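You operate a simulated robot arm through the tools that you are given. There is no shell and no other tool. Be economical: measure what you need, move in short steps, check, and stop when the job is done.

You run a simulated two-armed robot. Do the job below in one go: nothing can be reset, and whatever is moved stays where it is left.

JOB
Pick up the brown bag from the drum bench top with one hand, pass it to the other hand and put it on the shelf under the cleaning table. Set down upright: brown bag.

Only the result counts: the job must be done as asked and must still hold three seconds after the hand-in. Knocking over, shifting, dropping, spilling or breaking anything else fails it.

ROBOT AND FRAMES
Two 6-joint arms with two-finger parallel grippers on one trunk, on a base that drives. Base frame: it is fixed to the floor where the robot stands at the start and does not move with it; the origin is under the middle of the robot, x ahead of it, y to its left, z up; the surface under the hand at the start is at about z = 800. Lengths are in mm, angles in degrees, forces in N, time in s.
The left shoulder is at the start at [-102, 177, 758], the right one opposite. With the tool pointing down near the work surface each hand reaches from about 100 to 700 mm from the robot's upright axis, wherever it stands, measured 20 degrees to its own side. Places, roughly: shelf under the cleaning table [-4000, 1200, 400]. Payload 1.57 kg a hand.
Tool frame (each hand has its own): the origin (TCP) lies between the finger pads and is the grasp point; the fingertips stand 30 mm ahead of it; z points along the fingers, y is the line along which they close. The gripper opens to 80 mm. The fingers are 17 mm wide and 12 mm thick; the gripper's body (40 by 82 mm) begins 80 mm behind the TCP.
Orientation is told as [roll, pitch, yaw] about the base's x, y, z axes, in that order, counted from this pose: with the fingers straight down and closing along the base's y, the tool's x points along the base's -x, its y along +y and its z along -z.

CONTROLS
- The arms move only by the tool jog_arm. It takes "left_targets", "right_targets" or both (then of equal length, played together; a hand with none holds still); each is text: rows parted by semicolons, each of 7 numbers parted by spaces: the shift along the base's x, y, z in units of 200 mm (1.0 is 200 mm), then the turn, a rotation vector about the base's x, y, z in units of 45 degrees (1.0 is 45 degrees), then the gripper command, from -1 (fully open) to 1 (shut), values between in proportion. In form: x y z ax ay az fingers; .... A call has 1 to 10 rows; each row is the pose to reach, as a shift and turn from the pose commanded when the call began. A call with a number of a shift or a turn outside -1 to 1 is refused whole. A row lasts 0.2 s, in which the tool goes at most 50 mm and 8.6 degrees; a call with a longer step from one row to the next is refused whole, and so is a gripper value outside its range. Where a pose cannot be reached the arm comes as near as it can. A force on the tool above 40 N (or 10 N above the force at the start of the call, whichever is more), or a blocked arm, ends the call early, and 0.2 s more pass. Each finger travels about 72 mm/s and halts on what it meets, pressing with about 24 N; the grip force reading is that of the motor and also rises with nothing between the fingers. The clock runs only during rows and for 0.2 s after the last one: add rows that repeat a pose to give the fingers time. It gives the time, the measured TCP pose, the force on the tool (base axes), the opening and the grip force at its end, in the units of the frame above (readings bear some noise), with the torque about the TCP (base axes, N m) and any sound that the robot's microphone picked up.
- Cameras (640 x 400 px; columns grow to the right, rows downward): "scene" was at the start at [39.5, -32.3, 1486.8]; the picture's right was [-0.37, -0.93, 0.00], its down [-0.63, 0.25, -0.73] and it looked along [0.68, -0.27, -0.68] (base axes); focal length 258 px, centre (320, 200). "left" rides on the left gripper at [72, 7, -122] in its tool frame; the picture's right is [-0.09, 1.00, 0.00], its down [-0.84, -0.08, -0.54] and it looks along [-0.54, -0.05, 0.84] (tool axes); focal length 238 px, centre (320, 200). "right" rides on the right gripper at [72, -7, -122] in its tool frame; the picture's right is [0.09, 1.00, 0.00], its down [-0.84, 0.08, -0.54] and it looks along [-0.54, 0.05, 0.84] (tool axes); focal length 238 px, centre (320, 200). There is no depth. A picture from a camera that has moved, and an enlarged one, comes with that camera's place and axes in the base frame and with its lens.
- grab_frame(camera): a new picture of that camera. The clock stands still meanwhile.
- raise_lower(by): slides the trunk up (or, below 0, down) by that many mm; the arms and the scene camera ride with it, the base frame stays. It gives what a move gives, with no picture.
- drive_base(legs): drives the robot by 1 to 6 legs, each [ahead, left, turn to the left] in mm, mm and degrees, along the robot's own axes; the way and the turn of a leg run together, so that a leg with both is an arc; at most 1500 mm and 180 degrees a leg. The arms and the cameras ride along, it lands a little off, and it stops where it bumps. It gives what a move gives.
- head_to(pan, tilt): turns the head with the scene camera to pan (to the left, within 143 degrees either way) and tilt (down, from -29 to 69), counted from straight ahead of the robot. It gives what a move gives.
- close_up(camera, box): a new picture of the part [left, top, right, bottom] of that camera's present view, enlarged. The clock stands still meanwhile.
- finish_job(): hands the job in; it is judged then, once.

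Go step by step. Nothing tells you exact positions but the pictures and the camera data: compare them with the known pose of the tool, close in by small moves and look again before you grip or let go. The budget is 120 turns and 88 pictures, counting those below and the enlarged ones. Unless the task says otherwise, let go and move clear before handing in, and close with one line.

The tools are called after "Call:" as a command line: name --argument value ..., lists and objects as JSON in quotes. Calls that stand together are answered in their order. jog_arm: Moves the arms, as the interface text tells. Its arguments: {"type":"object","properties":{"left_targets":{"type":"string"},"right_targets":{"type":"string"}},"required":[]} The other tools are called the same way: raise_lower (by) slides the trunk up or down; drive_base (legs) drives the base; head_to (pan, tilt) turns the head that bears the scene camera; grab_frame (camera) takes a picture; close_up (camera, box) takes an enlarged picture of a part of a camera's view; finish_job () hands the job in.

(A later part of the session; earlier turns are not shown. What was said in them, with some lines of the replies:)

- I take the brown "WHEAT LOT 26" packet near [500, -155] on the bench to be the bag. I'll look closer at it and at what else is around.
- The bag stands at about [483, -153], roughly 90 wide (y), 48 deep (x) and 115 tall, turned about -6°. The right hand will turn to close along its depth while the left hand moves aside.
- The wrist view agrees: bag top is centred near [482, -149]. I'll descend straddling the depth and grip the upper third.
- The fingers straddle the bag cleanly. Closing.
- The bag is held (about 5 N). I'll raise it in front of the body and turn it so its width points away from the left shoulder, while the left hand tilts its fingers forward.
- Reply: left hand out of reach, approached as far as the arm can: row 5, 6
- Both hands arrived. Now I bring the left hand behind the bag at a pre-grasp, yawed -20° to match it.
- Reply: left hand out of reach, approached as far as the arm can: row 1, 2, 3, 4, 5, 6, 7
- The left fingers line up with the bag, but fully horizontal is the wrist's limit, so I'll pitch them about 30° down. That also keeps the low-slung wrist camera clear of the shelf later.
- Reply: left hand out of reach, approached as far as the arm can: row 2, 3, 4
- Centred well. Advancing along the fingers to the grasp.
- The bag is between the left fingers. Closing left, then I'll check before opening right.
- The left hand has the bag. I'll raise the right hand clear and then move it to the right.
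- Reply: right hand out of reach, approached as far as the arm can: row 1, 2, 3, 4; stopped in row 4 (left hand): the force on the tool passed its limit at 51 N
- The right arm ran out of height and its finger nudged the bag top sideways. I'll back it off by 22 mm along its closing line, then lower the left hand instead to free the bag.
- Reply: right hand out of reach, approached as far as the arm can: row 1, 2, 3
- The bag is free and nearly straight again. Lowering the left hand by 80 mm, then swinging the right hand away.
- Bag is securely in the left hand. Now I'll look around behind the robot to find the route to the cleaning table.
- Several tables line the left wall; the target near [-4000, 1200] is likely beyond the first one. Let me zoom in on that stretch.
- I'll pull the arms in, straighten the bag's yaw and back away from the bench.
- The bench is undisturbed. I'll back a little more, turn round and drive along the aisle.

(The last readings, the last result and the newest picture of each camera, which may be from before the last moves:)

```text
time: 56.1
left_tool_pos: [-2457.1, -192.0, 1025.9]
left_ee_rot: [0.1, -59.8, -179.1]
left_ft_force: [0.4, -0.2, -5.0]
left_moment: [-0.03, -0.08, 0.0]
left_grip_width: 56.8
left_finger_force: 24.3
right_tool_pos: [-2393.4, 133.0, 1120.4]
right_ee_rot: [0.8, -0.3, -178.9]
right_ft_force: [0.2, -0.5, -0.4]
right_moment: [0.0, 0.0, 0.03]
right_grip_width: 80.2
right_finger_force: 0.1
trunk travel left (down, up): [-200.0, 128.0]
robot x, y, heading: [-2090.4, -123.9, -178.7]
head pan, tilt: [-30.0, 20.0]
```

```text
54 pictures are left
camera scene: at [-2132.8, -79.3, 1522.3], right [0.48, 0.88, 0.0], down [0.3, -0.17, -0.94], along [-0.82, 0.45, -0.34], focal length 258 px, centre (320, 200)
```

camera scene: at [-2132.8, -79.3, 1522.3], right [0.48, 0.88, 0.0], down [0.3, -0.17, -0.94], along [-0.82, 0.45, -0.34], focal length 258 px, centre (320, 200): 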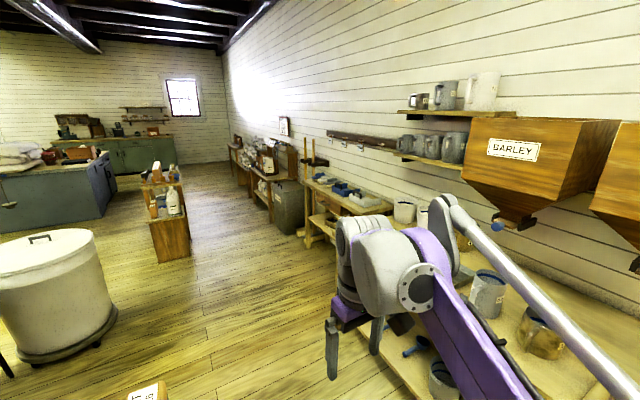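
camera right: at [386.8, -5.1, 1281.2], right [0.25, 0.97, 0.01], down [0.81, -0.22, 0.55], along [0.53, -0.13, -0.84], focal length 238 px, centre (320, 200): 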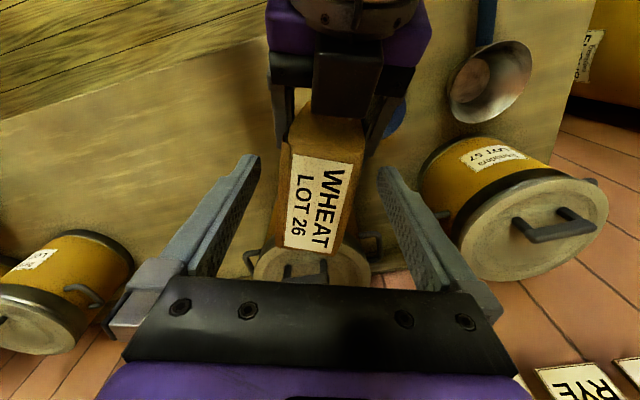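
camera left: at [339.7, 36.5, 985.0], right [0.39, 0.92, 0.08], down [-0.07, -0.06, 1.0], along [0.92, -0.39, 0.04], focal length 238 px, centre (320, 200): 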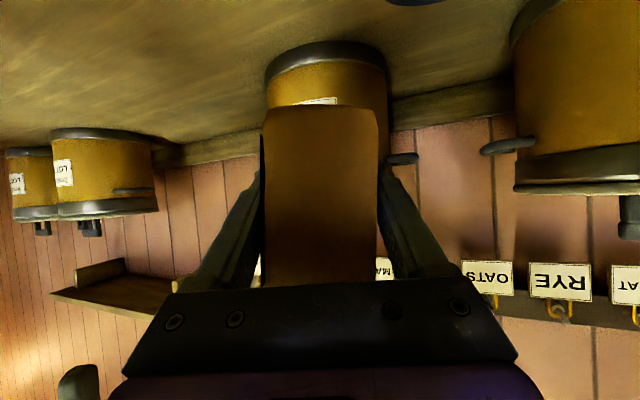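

The table with brushes and tubs at about x=-4000 matches the target. I'll drive up and turn to face it.

Call:
drive_base --legs '[[1400, 0, 0], [0, 0, -91.3]]'

Call:
head_to --pan 30 --tilt 35

Call:
grab_frame --camera "scene"

```text
time: 67.0
left_tool_pos: [-3580.2, 225.1, 1026.5]
left_ee_rot: [0.1, -59.8, 90.6]
left_ft_force: [0.4, 1.0, -5.3]
left_moment: [-0.07, 0.01, 0.0]
left_grip_width: 56.9
left_finger_force: 23.9
right_tool_pos: [-3255.1, 158.8, 1122.6]
right_ee_rot: [0.7, -0.3, 90.8]
right_ft_force: [-0.3, 0.1, 0.0]
right_moment: [0.01, 0.02, 0.03]
right_grip_width: 80.0
right_finger_force: 0.1
trunk travel left (down, up): [-200.0, 128.0]
robot x, y, heading: [-3514.3, -142.0, 90.8]
head pan, tilt: [-30.0, 20.0]
```

```text
time: 68.3
left_tool_pos: [-3579.9, 225.3, 1026.1]
left_ee_rot: [0.1, -59.8, 90.8]
left_ft_force: [0.7, 0.8, -5.4]
left_moment: [-0.05, 0.0, 0.03]
left_grip_width: 56.5
left_finger_force: 24.2
right_tool_pos: [-3256.5, 159.4, 1120.9]
right_ee_rot: [0.7, -0.3, 90.8]
right_ft_force: [0.4, -0.4, 0.2]
right_moment: [0.0, -0.02, 0.0]
right_grip_width: 79.8
right_finger_force: 0.1
trunk travel left (down, up): [-200.0, 128.0]
robot x, y, heading: [-3512.5, -141.0, 91.1]
head pan, tilt: [30.0, 35.0]
```

```text
53 pictures are left
camera scene: at [-3556.9, -106.7, 1498.5], right [0.86, 0.51, 0.0], down [0.29, -0.49, -0.82], along [-0.42, 0.7, -0.57], focal length 258 px, centre (320, 200)
```

scene: 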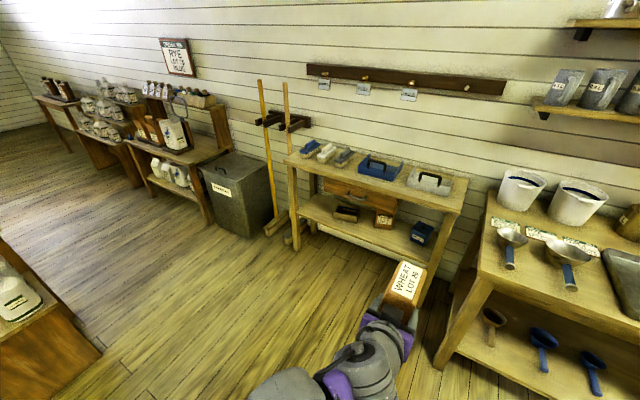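

The cleaning table has a low shelf holding a few items. Zooming on it.

Call:
close_up --camera "scene" --box '[270, 130, 490, 268]'

```text
2.90 times, centred on (380, 199) of scene
camera zoom: at [-3556.9, -106.7, 1498.5], right [0.86, 0.51, 0.0], down [0.29, -0.49, -0.82], along [-0.42, 0.7, -0.57], focal length 746 px, centre (146, 203)
```

zoom: 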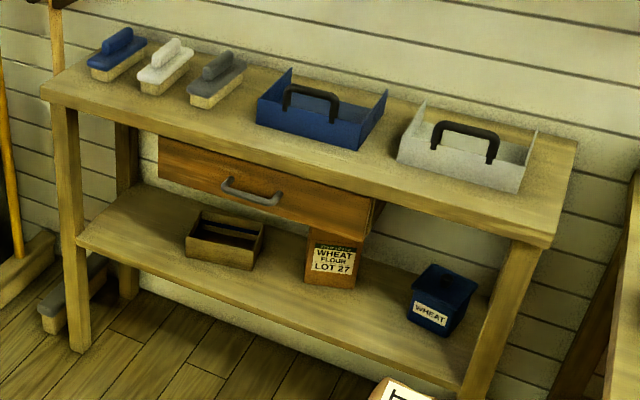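

The shelf (front edge y≈1030, x from -4420 to -3520) has a clear bay at its left end, around x=-4290, left of the wooden tray. I'll drive in front of that and look again.

Call:
drive_base --legs '[[200, 0, -1.1], [0, 670, 0], [180, 0, 0]]'

Call:
head_to --pan 5 --tilt 45

Call:
grab_frame --camera "scene"

```text
time: 77.0
left_tool_pos: [-4236.5, 619.8, 1025.2]
left_ee_rot: [0.1, -59.7, 88.7]
left_ft_force: [-0.2, -0.2, -4.9]
left_moment: [-0.06, 0.01, -0.01]
left_grip_width: 56.5
left_finger_force: 24.1
right_tool_pos: [-3915.0, 541.0, 1121.5]
right_ee_rot: [0.7, -0.1, 88.7]
right_ft_force: [0.1, 0.8, -0.8]
right_moment: [-0.01, -0.04, -0.01]
right_grip_width: 80.1
right_finger_force: 0.1
trunk travel left (down, up): [-200.0, 128.0]
robot x, y, heading: [-4183.2, 252.2, 88.9]
head pan, tilt: [30.0, 35.0]
```

```text
time: 77.9
left_tool_pos: [-4236.6, 617.6, 1025.7]
left_ee_rot: [0.1, -59.9, 88.6]
left_ft_force: [0.5, 0.6, -5.2]
left_moment: [-0.07, 0.01, 0.02]
left_grip_width: 56.4
left_finger_force: 24.0
right_tool_pos: [-3916.1, 540.3, 1121.3]
right_ee_rot: [0.7, -0.3, 88.8]
right_ft_force: [-0.6, 0.4, -0.2]
right_moment: [-0.02, -0.02, 0.0]
right_grip_width: 80.1
right_finger_force: 0.1
trunk travel left (down, up): [-200.0, 128.0]
robot x, y, heading: [-4183.3, 249.7, 88.9]
head pan, tilt: [5.0, 45.0]
```

```text
51 pictures are left
camera scene: at [-4189.3, 289.7, 1483.7], right [1.0, 0.07, 0.0], down [0.05, -0.71, -0.71], along [-0.05, 0.71, -0.71], focal length 258 px, centre (320, 200)
```

scene: 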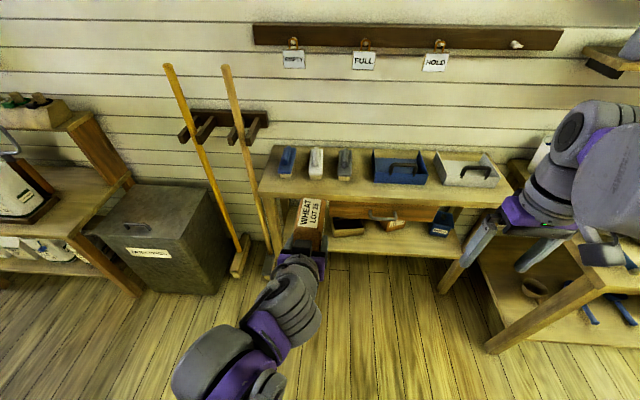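

Now lower the trunk and the left hand in front of the shelf.

Call:
raise_lower --by -200

Call:
jog_arm --left_targets "0 0 -0.12 0 0 0 1; 0 0 -0.25 0 0 0 1; 0 0 -0.38 0 0 0 1; 0 0 -0.5 0 0 0 1; 0 0 -0.62 0 0 0 1; 0 0 -0.75 0 0 0 1; 0 0 -0.87 0 0 0 1; 0 0 -1 0 0 0 1; 0 0 -1 0 0 0 1"

Call:
jog_arm --left_targets "0 0 -0.12 0 0 0 1; 0 0 -0.25 0 0 0 1; 0 0 -0.38 0 0 0 1; 0 0 -0.5 0 0 0 1; 0 0 -0.62 0 0 0 1; 0 0 -0.62 0 0 0 1"

Call:
grab_frame --camera "left"

Call:
grab_frame --camera "scene"

```text
time: 80.0
left_tool_pos: [-4238.0, 617.4, 825.8]
left_ee_rot: [0.1, -59.9, 88.5]
left_ft_force: [0.6, -0.7, -4.5]
left_moment: [-0.09, 0.01, -0.01]
left_grip_width: 56.7
left_finger_force: 23.7
right_tool_pos: [-3914.8, 540.2, 921.9]
right_ee_rot: [0.7, -0.3, 88.7]
right_ft_force: [1.2, -0.5, -0.3]
right_moment: [0.0, 0.01, -0.03]
right_grip_width: 80.1
right_finger_force: 0.2
trunk travel left (down, up): [0.0, 328.0]
robot x, y, heading: [-4187.3, 245.7, 88.7]
head pan, tilt: [5.0, 45.0]
```

```text
time: 82.0
left_tool_pos: [-4237.0, 616.6, 625.1]
left_ee_rot: [0.1, -59.8, 88.5]
left_ft_force: [-0.2, 0.3, -4.8]
left_moment: [-0.07, 0.01, 0.0]
left_grip_width: 56.8
left_finger_force: 23.6
right_tool_pos: [-3916.2, 539.5, 920.7]
right_ee_rot: [0.6, -0.3, 88.6]
right_ft_force: [-0.4, 1.0, 0.2]
right_moment: [-0.02, -0.04, -0.02]
right_grip_width: 80.0
right_finger_force: 0.1
trunk travel left (down, up): [0.0, 328.0]
robot x, y, heading: [-4184.3, 253.9, 88.5]
head pan, tilt: [5.0, 45.0]
```

```text
time: 83.4
left_tool_pos: [-4229.6, 653.0, 551.1]
left_ee_rot: [0.1, -59.6, 88.6]
left_ft_force: [0.4, 0.8, -5.6]
left_moment: [-0.06, 0.02, 0.0]
left_grip_width: 56.7
left_finger_force: 24.1
left hand out of reach, approached as far as the arm can: row 3, 4, 5, 6
right_tool_pos: [-3915.7, 540.1, 920.9]
right_ee_rot: [0.7, -0.2, 88.7]
right_ft_force: [-0.6, 0.9, 0.1]
right_moment: [0.0, 0.02, 0.01]
right_grip_width: 80.2
right_finger_force: 0.0
trunk travel left (down, up): [0.0, 328.0]
robot x, y, heading: [-4185.8, 247.3, 88.7]
head pan, tilt: [5.0, 45.0]
```

```text
50 pictures are left
camera left: at [-4238.7, 512.1, 549.6], right [-0.99, 0.07, 0.08], down [0.08, -0.05, 1.0], along [0.07, 1.0, 0.04], focal length 238 px, centre (320, 200)
```

left: 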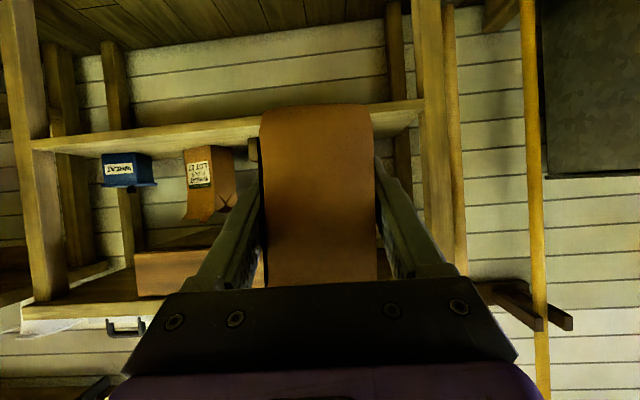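

```text
49 pictures are left
camera scene: at [-4188.3, 337.4, 1282.4], right [1.0, 0.07, 0.0], down [0.05, -0.71, -0.71], along [-0.05, 0.71, -0.71], focal length 258 px, centre (320, 200)
```

scene: 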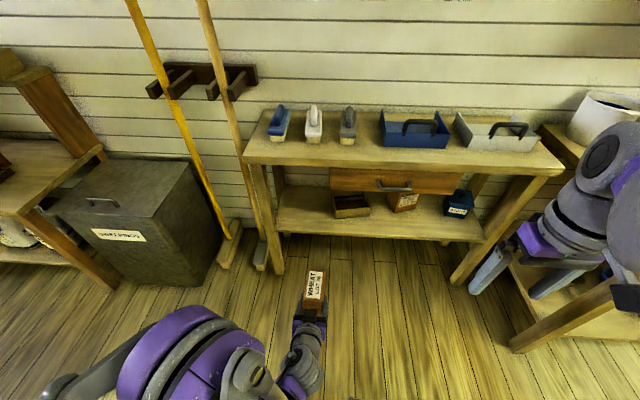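

Low and close-in is out of reach; farther out should work. Extending the left arm forward and shifting toward x≈-4287.

Call:
jog_arm --left_targets "0 0.2 0 0 0 0 1; -0.06 0.4 0 0 0 0 1; -0.12 0.55 0 0 0 0 1; -0.18 0.7 0 0 0 0 1; -0.25 0.85 -0.05 0 0 0 1; -0.25 0.85 -0.1 0 0 0 1; -0.25 0.85 -0.1 0 0 0 1"

Call:
grab_frame --camera "left"

Call:
grab_frame --camera "scene"

```text
time: 85.0
left_tool_pos: [-4279.7, 823.8, 531.2]
left_ee_rot: [0.1, -59.8, 88.6]
left_ft_force: [-0.2, 0.5, -5.0]
left_moment: [-0.06, -0.02, 0.03]
left_grip_width: 56.8
left_finger_force: 24.0
right_tool_pos: [-3915.6, 539.6, 922.2]
right_ee_rot: [0.7, -0.4, 88.7]
right_ft_force: [0.5, -0.4, 0.5]
right_moment: [0.0, 0.02, 0.01]
right_grip_width: 80.3
right_finger_force: 0.0
trunk travel left (down, up): [0.0, 328.0]
robot x, y, heading: [-4187.9, 245.0, 88.7]
head pan, tilt: [5.0, 45.0]
```

```text
48 pictures are left
camera left: at [-4287.6, 682.4, 529.8], right [-0.99, 0.07, 0.08], down [0.08, -0.05, 1.0], along [0.07, 1.0, 0.04], focal length 238 px, centre (320, 200)
```

left: 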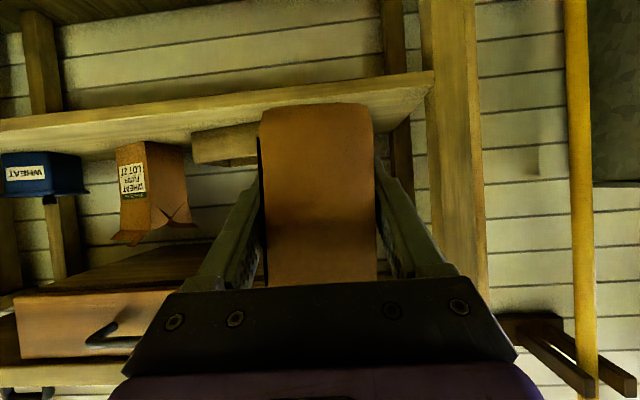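

```text
47 pictures are left
camera scene: at [-4188.3, 337.7, 1282.3], right [1.0, 0.07, 0.0], down [0.05, -0.71, -0.71], along [-0.05, 0.71, -0.71], focal length 258 px, centre (320, 200)
```

scene: 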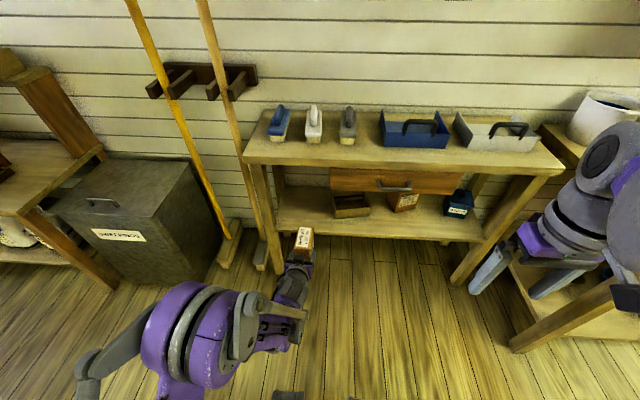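

At this extension the arm tracks properly. Lowering further to check it can reach shelf height.

Call:
jog_arm --left_targets "0 0 -0.1 0 0 0 1; 0 0 -0.2 0 0 0 1; 0 0 -0.3 0 0 0 1; 0 0 -0.36 0 0 0 1; 0 0 -0.36 0 0 0 1"

Call:
grab_frame --camera "left"

```text
time: 86.2
left_tool_pos: [-4277.3, 823.3, 458.2]
left_ee_rot: [0.1, -59.7, 88.6]
left_ft_force: [0.1, -0.3, -5.2]
left_moment: [-0.06, 0.01, 0.0]
left_grip_width: 56.4
left_finger_force: 24.0
right_tool_pos: [-3915.6, 540.4, 920.8]
right_ee_rot: [0.7, -0.3, 88.6]
right_ft_force: [0.0, 0.0, -0.3]
right_moment: [-0.02, 0.01, 0.0]
right_grip_width: 79.8
right_finger_force: 0.0
trunk travel left (down, up): [0.0, 328.0]
robot x, y, heading: [-4185.2, 246.5, 88.7]
head pan, tilt: [5.0, 45.0]
```

```text
46 pictures are left
camera left: at [-4286.6, 680.9, 457.6], right [-0.99, 0.07, 0.08], down [0.08, -0.05, 1.0], along [0.07, 1.0, 0.04], focal length 238 px, centre (320, 200)
```

left: 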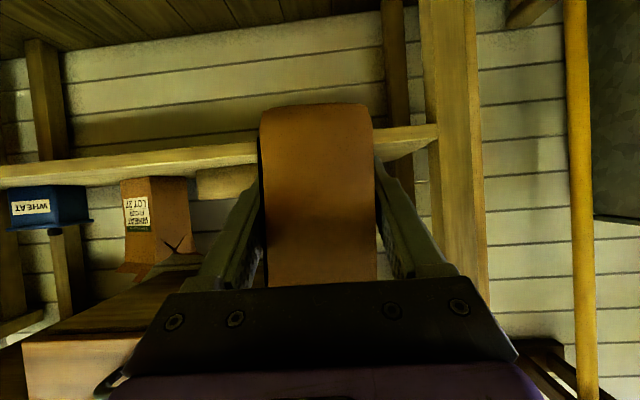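

Reach is fine. A close-up to pin down the shelf's front edge and top.

Call:
close_up --camera "left" --box '[120, 100, 280, 200]'

Call:
close_up --camera "scene" --box '[230, 160, 390, 260]'

```text
4.00 times, centred on (200, 150) of left
camera zoom: at [-4286.6, 680.9, 457.6], right [-0.99, 0.07, 0.08], down [0.08, -0.05, 1.0], along [0.07, 1.0, 0.04], focal length 953 px, centre (800, 400)
```

zoom: 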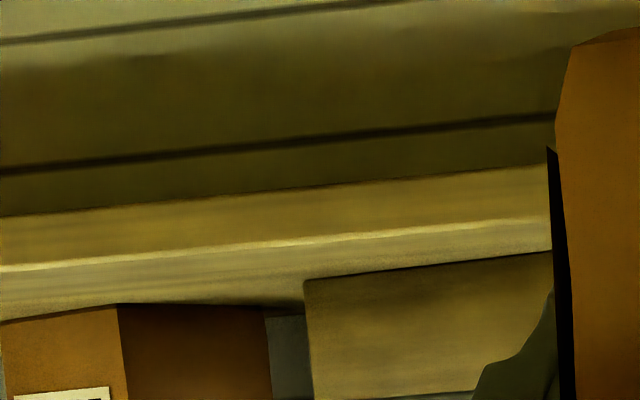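

```text
4.00 times, centred on (310, 210) of scene
camera zoom: at [-4188.3, 337.7, 1282.3], right [1.0, 0.07, 0.0], down [0.05, -0.71, -0.71], along [-0.05, 0.71, -0.71], focal length 1030 px, centre (360, 160)
```

zoom: 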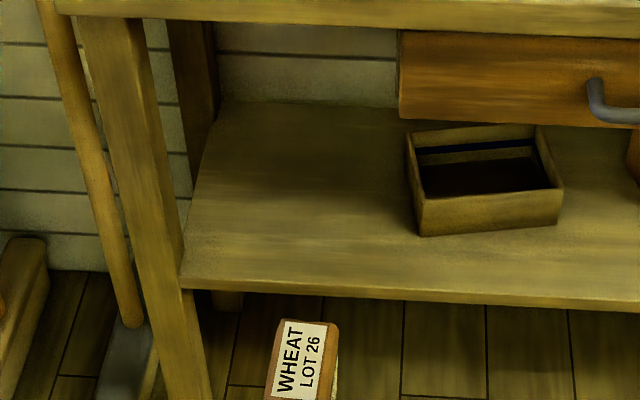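

Shelf top is z≈400, front edge y≈1024, tray's left side x≈-4185. I'll raise slightly, drive 180 mm closer, then check.

Call:
jog_arm --left_targets "0 0 0.05 0 0 0 1; 0 0 0.1 0 0 0 1; 0 0 0.1 0 0 0 1"

Call:
drive_base --legs '[[180, 0, 0]]'

Call:
grab_frame --camera "scene"

Call:
grab_frame --camera "left"

```text
time: 87.0
left_tool_pos: [-4276.8, 822.4, 478.4]
left_ee_rot: [0.0, -59.7, 88.7]
left_ft_force: [0.1, -0.5, -5.2]
left_moment: [-0.06, 0.03, 0.01]
left_grip_width: 57.0
left_finger_force: 24.1
right_tool_pos: [-3914.9, 540.2, 921.0]
right_ee_rot: [0.7, -0.3, 88.7]
right_ft_force: [0.0, 0.7, -0.5]
right_moment: [0.03, 0.0, 0.0]
right_grip_width: 79.9
right_finger_force: 0.0
trunk travel left (down, up): [0.0, 328.0]
robot x, y, heading: [-4180.0, 249.8, 88.6]
head pan, tilt: [5.0, 45.0]
```

```text
time: 88.5
left_tool_pos: [-4276.7, 1002.7, 478.2]
left_ee_rot: [0.2, -59.8, 88.7]
left_ft_force: [-0.4, -0.1, -4.8]
left_moment: [-0.07, 0.02, -0.01]
left_grip_width: 56.4
left_finger_force: 24.2
right_tool_pos: [-3913.3, 721.9, 921.1]
right_ee_rot: [0.7, -0.2, 88.9]
right_ft_force: [-0.1, 0.2, 0.8]
right_moment: [0.0, 0.0, -0.04]
right_grip_width: 79.9
right_finger_force: 0.0
trunk travel left (down, up): [0.0, 328.0]
robot x, y, heading: [-4181.2, 429.9, 89.0]
head pan, tilt: [5.0, 45.0]
```

```text
43 pictures are left
camera scene: at [-4185.1, 518.3, 1282.3], right [1.0, 0.07, 0.0], down [0.05, -0.71, -0.71], along [-0.05, 0.7, -0.71], focal length 258 px, centre (320, 200)
```

scene: 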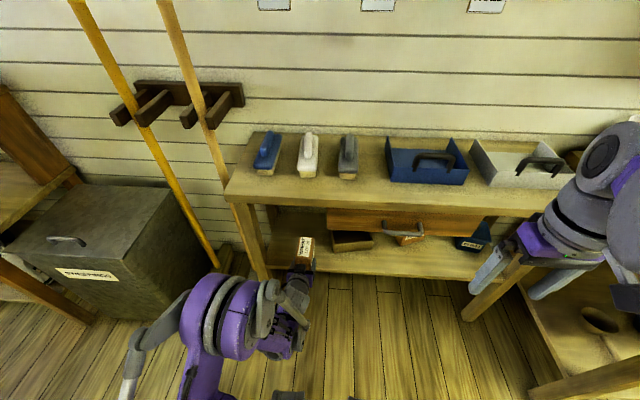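

```text
42 pictures are left
camera left: at [-4284.5, 861.1, 477.2], right [-0.99, 0.07, 0.08], down [0.08, -0.05, 1.0], along [0.07, 1.0, 0.04], focal length 238 px, centre (320, 200)
```

left: 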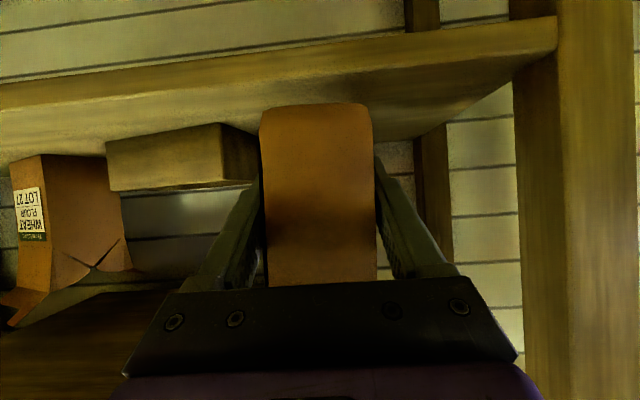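

Clear above the shelf. Advancing 78 mm over it.

Call:
jog_arm --left_targets "0 0.1 0 0 0 0 1; 0 0.2 0 0 0 0 1; 0 0.3 0 0 0 0 1; 0 0.39 0 0 0 0 1; 0 0.39 0 0 0 0 1"

Call:
close_up --camera "scene" --box '[220, 190, 380, 290]'

Call:
grab_frame --camera "left"

```text
time: 89.8
left_tool_pos: [-4275.5, 1079.8, 479.5]
left_ee_rot: [0.1, -59.7, 88.7]
left_ft_force: [-0.3, -0.7, -4.2]
left_moment: [-0.06, 0.0, 0.01]
left_grip_width: 56.5
left_finger_force: 24.2
right_tool_pos: [-3912.6, 721.6, 921.1]
right_ee_rot: [0.7, -0.3, 89.0]
right_ft_force: [-0.5, -0.3, -0.8]
right_moment: [0.02, 0.01, 0.02]
right_grip_width: 79.9
right_finger_force: 0.1
trunk travel left (down, up): [0.0, 328.0]
robot x, y, heading: [-4179.1, 428.3, 89.2]
head pan, tilt: [5.0, 45.0]
```

```text
4.00 times, centred on (300, 240) of scene
camera zoom: at [-4185.1, 517.8, 1282.3], right [1.0, 0.07, 0.0], down [0.05, -0.71, -0.71], along [-0.05, 0.71, -0.71], focal length 1030 px, centre (400, 40)
```

zoom: 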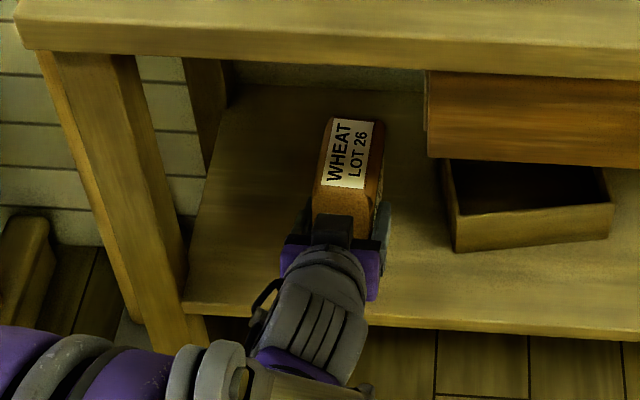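

```text
40 pictures are left
camera left: at [-4284.9, 939.4, 478.3], right [-0.99, 0.07, 0.08], down [0.08, -0.05, 1.0], along [0.07, 1.0, 0.04], focal length 238 px, centre (320, 200)
```

left: 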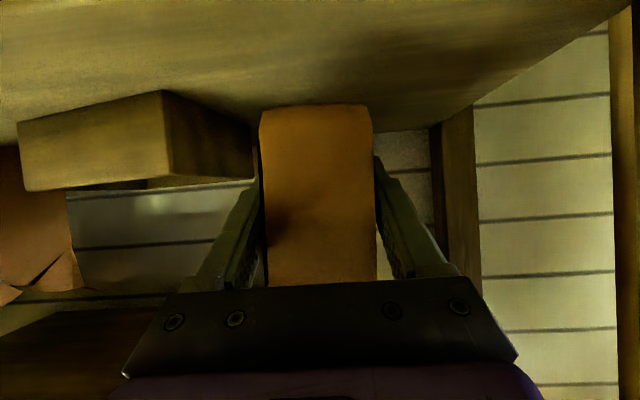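

Well placed over the bare bay. Lowering gently until the shelf carries the weight.

Call:
jog_arm --left_targets "0 0 -0.05 0 0 0 1; 0 0 -0.1 0 0 0 1; 0 0 -0.15 0 0 0 1; 0 0 -0.17 0 0 0 1; 0 0 -0.17 0 0 0 1"

Call:
jog_arm --left_targets "0 0 -0.015 0 0 0 1; 0 0 -0.03 0 0 0 1; 0 0 -0.03 0 0 0 1"

Call:
grab_frame --camera "left"

```text
time: 91.0
left_tool_pos: [-4276.1, 1079.5, 444.7]
left_ee_rot: [0.1, -59.7, 88.8]
left_ft_force: [-1.2, 0.4, -4.2]
left_moment: [-0.06, 0.02, -0.05]
left_grip_width: 56.6
left_finger_force: 24.0
right_tool_pos: [-3913.6, 721.5, 921.1]
right_ee_rot: [0.8, -0.3, 88.9]
right_ft_force: [-0.1, -0.5, -0.1]
right_moment: [0.0, 0.03, 0.03]
right_grip_width: 80.1
right_finger_force: 0.1
trunk travel left (down, up): [0.0, 328.0]
robot x, y, heading: [-4181.3, 425.7, 89.0]
head pan, tilt: [5.0, 45.0]
```

```text
time: 91.8
left_tool_pos: [-4277.0, 1079.7, 441.1]
left_ee_rot: [0.1, -59.8, 88.8]
left_ft_force: [-5.3, -2.6, 15.7]
left_moment: [0.13, -0.34, -0.2]
left_grip_width: 56.1
left_finger_force: 24.6
right_tool_pos: [-3912.6, 720.6, 922.4]
right_ee_rot: [0.7, -0.3, 89.0]
right_ft_force: [0.3, -0.9, 0.6]
right_moment: [0.0, -0.01, -0.03]
right_grip_width: 79.9
right_finger_force: 0.1
trunk travel left (down, up): [0.0, 328.0]
robot x, y, heading: [-4177.0, 428.1, 89.0]
head pan, tilt: [5.0, 45.0]
```

```text
39 pictures are left
camera left: at [-4285.2, 938.6, 438.6], right [-0.99, 0.07, 0.08], down [0.08, -0.05, 1.0], along [0.07, 1.0, 0.05], focal length 238 px, centre (320, 200)
```

left: 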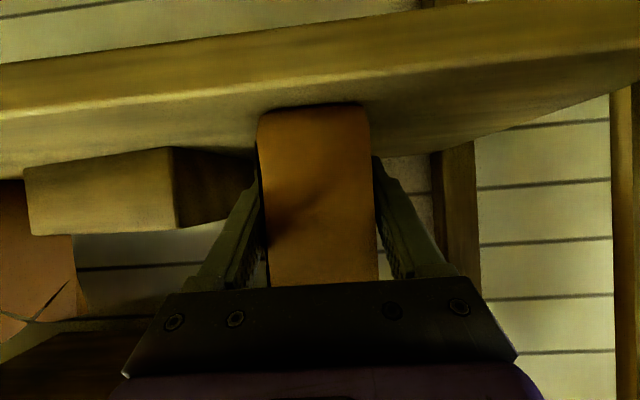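

Contact: the shelf pushes back about 20 N. I'll ease up 1 mm and open the fingers gently.

Call:
jog_arm --left_targets "0 0 0.006 0 0 0 1; 0 0 0.006 0 0 0 -0.3; 0 0 0.006 0 0 0 -0.45; 0 0 0.006 0 0 0 -0.55; 0 0 0.006 0 0 0 -0.7; 0 0 0.006 0 0 0 -1; 0 0 0.006 0 0 0 -1; 0 0 0.006 0 0 0 -1"

Call:
grab_frame --camera "left"

Call:
close_up --camera "scene" --box '[220, 190, 380, 290]'

```text
time: 93.5
left_tool_pos: [-4277.3, 1078.8, 440.6]
left_ee_rot: [-0.1, -59.9, 88.9]
left_ft_force: [0.0, 0.4, 0.8]
left_moment: [0.01, -0.02, 0.01]
left_grip_width: 80.2
left_finger_force: 0.0
right_tool_pos: [-3913.8, 721.5, 920.8]
right_ee_rot: [0.7, -0.3, 88.9]
right_ft_force: [-0.1, -0.7, 0.2]
right_moment: [0.02, -0.03, -0.02]
right_grip_width: 80.3
right_finger_force: 0.1
trunk travel left (down, up): [0.0, 328.0]
robot x, y, heading: [-4182.9, 427.6, 88.7]
head pan, tilt: [5.0, 45.0]
```

```text
38 pictures are left
camera left: at [-4284.9, 939.0, 439.1], right [-0.99, 0.07, 0.08], down [0.08, -0.05, 1.0], along [0.07, 1.0, 0.04], focal length 238 px, centre (320, 200)
```

left: 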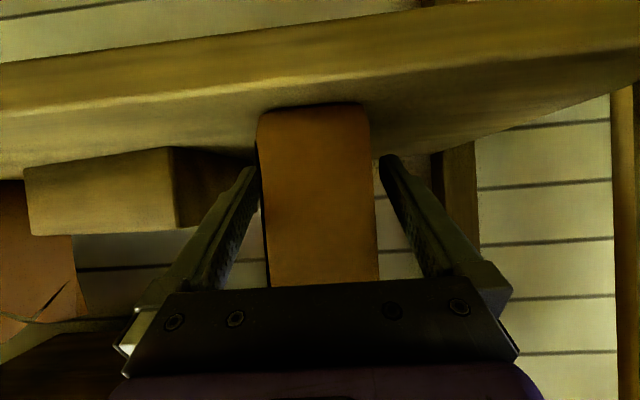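

```text
4.00 times, centred on (300, 240) of scene
camera zoom: at [-4185.1, 517.4, 1282.4], right [1.0, 0.07, 0.0], down [0.05, -0.71, -0.71], along [-0.05, 0.71, -0.71], focal length 1030 px, centre (400, 40)
```

zoom: 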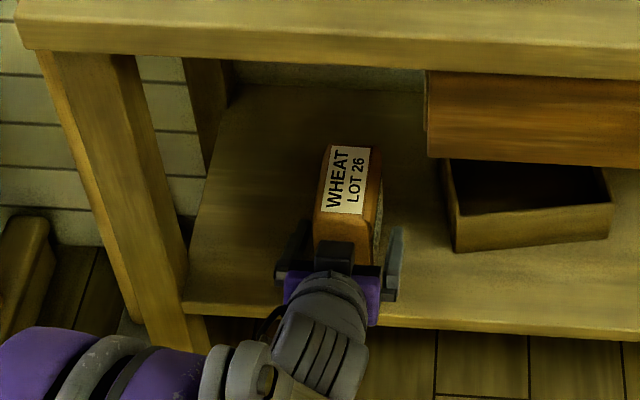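

The bag stands on its own. I'll centre the open fingers around it by 3 mm and withdraw along their axis.

Call:
jog_arm --left_targets "0.015 0 0 0 0 0 -1; 0.013 -0.08 0.04 0 0 0 -1; 0.011 -0.18 0.1 0 0 0 -1; 0.009 -0.28 0.16 0 0 0 -1; 0.007 -0.4 0.23 0 0 0 -1; 0.005 -0.6 0.28 0 0 0 -1; 0.005 -0.8 0.28 0 0 0 -1; 0.005 -0.8 0.28 0 0 0 -1"

Call:
grab_frame --camera "left"

Call:
close_up --camera "scene" --box '[220, 190, 380, 290]'

```text
time: 95.3
left_tool_pos: [-4276.2, 919.4, 495.2]
left_ee_rot: [0.2, -59.8, 88.8]
left_ft_force: [-0.1, 0.3, -0.2]
left_moment: [0.01, 0.0, 0.0]
left_grip_width: 80.2
left_finger_force: 0.1
right_tool_pos: [-3913.2, 721.0, 920.8]
right_ee_rot: [0.8, -0.3, 88.9]
right_ft_force: [-0.6, 0.7, -0.4]
right_moment: [0.01, 0.03, -0.02]
right_grip_width: 80.1
right_finger_force: 0.2
trunk travel left (down, up): [0.0, 328.0]
robot x, y, heading: [-4177.7, 429.3, 88.8]
head pan, tilt: [5.0, 45.0]
```

```text
36 pictures are left
camera left: at [-4284.0, 779.0, 493.6], right [-0.99, 0.07, 0.08], down [0.08, -0.05, 1.0], along [0.07, 1.0, 0.04], focal length 238 px, centre (320, 200)
```

left: 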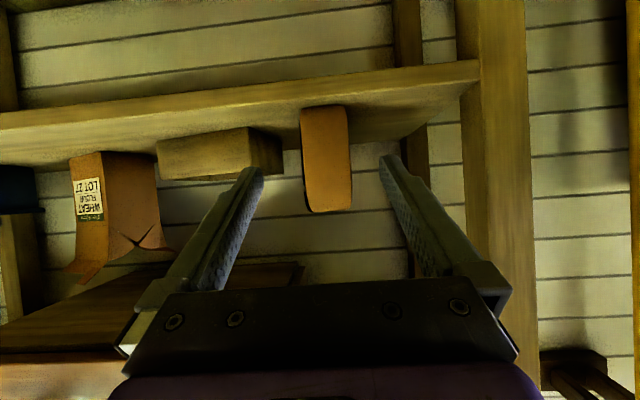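

```text
4.00 times, centred on (300, 240) of scene
camera zoom: at [-4185.1, 517.4, 1282.4], right [1.0, 0.07, 0.0], down [0.05, -0.71, -0.71], along [-0.05, 0.71, -0.71], focal length 1030 px, centre (400, 40)
```

zoom: 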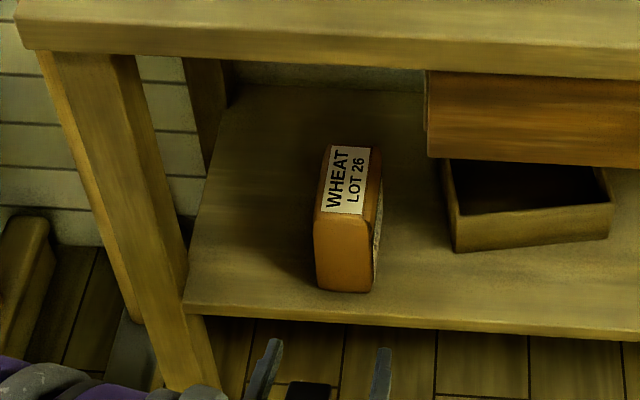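

The bag stands upright on the shelf, fully inside its front edge, with nothing else disturbed and both hands clear. Handing in.

Call:
finish_job

```text
The job is handed in.
```

The brown bag (WHEAT LOT 26) went from the right hand to the left and now stands upright on the shelf under the cleaning table. Both hands are clear and nothing else looks moved. During the hand-over the right hand nudged the bag and tilted it slightly, but it sat straight again before I set it down.
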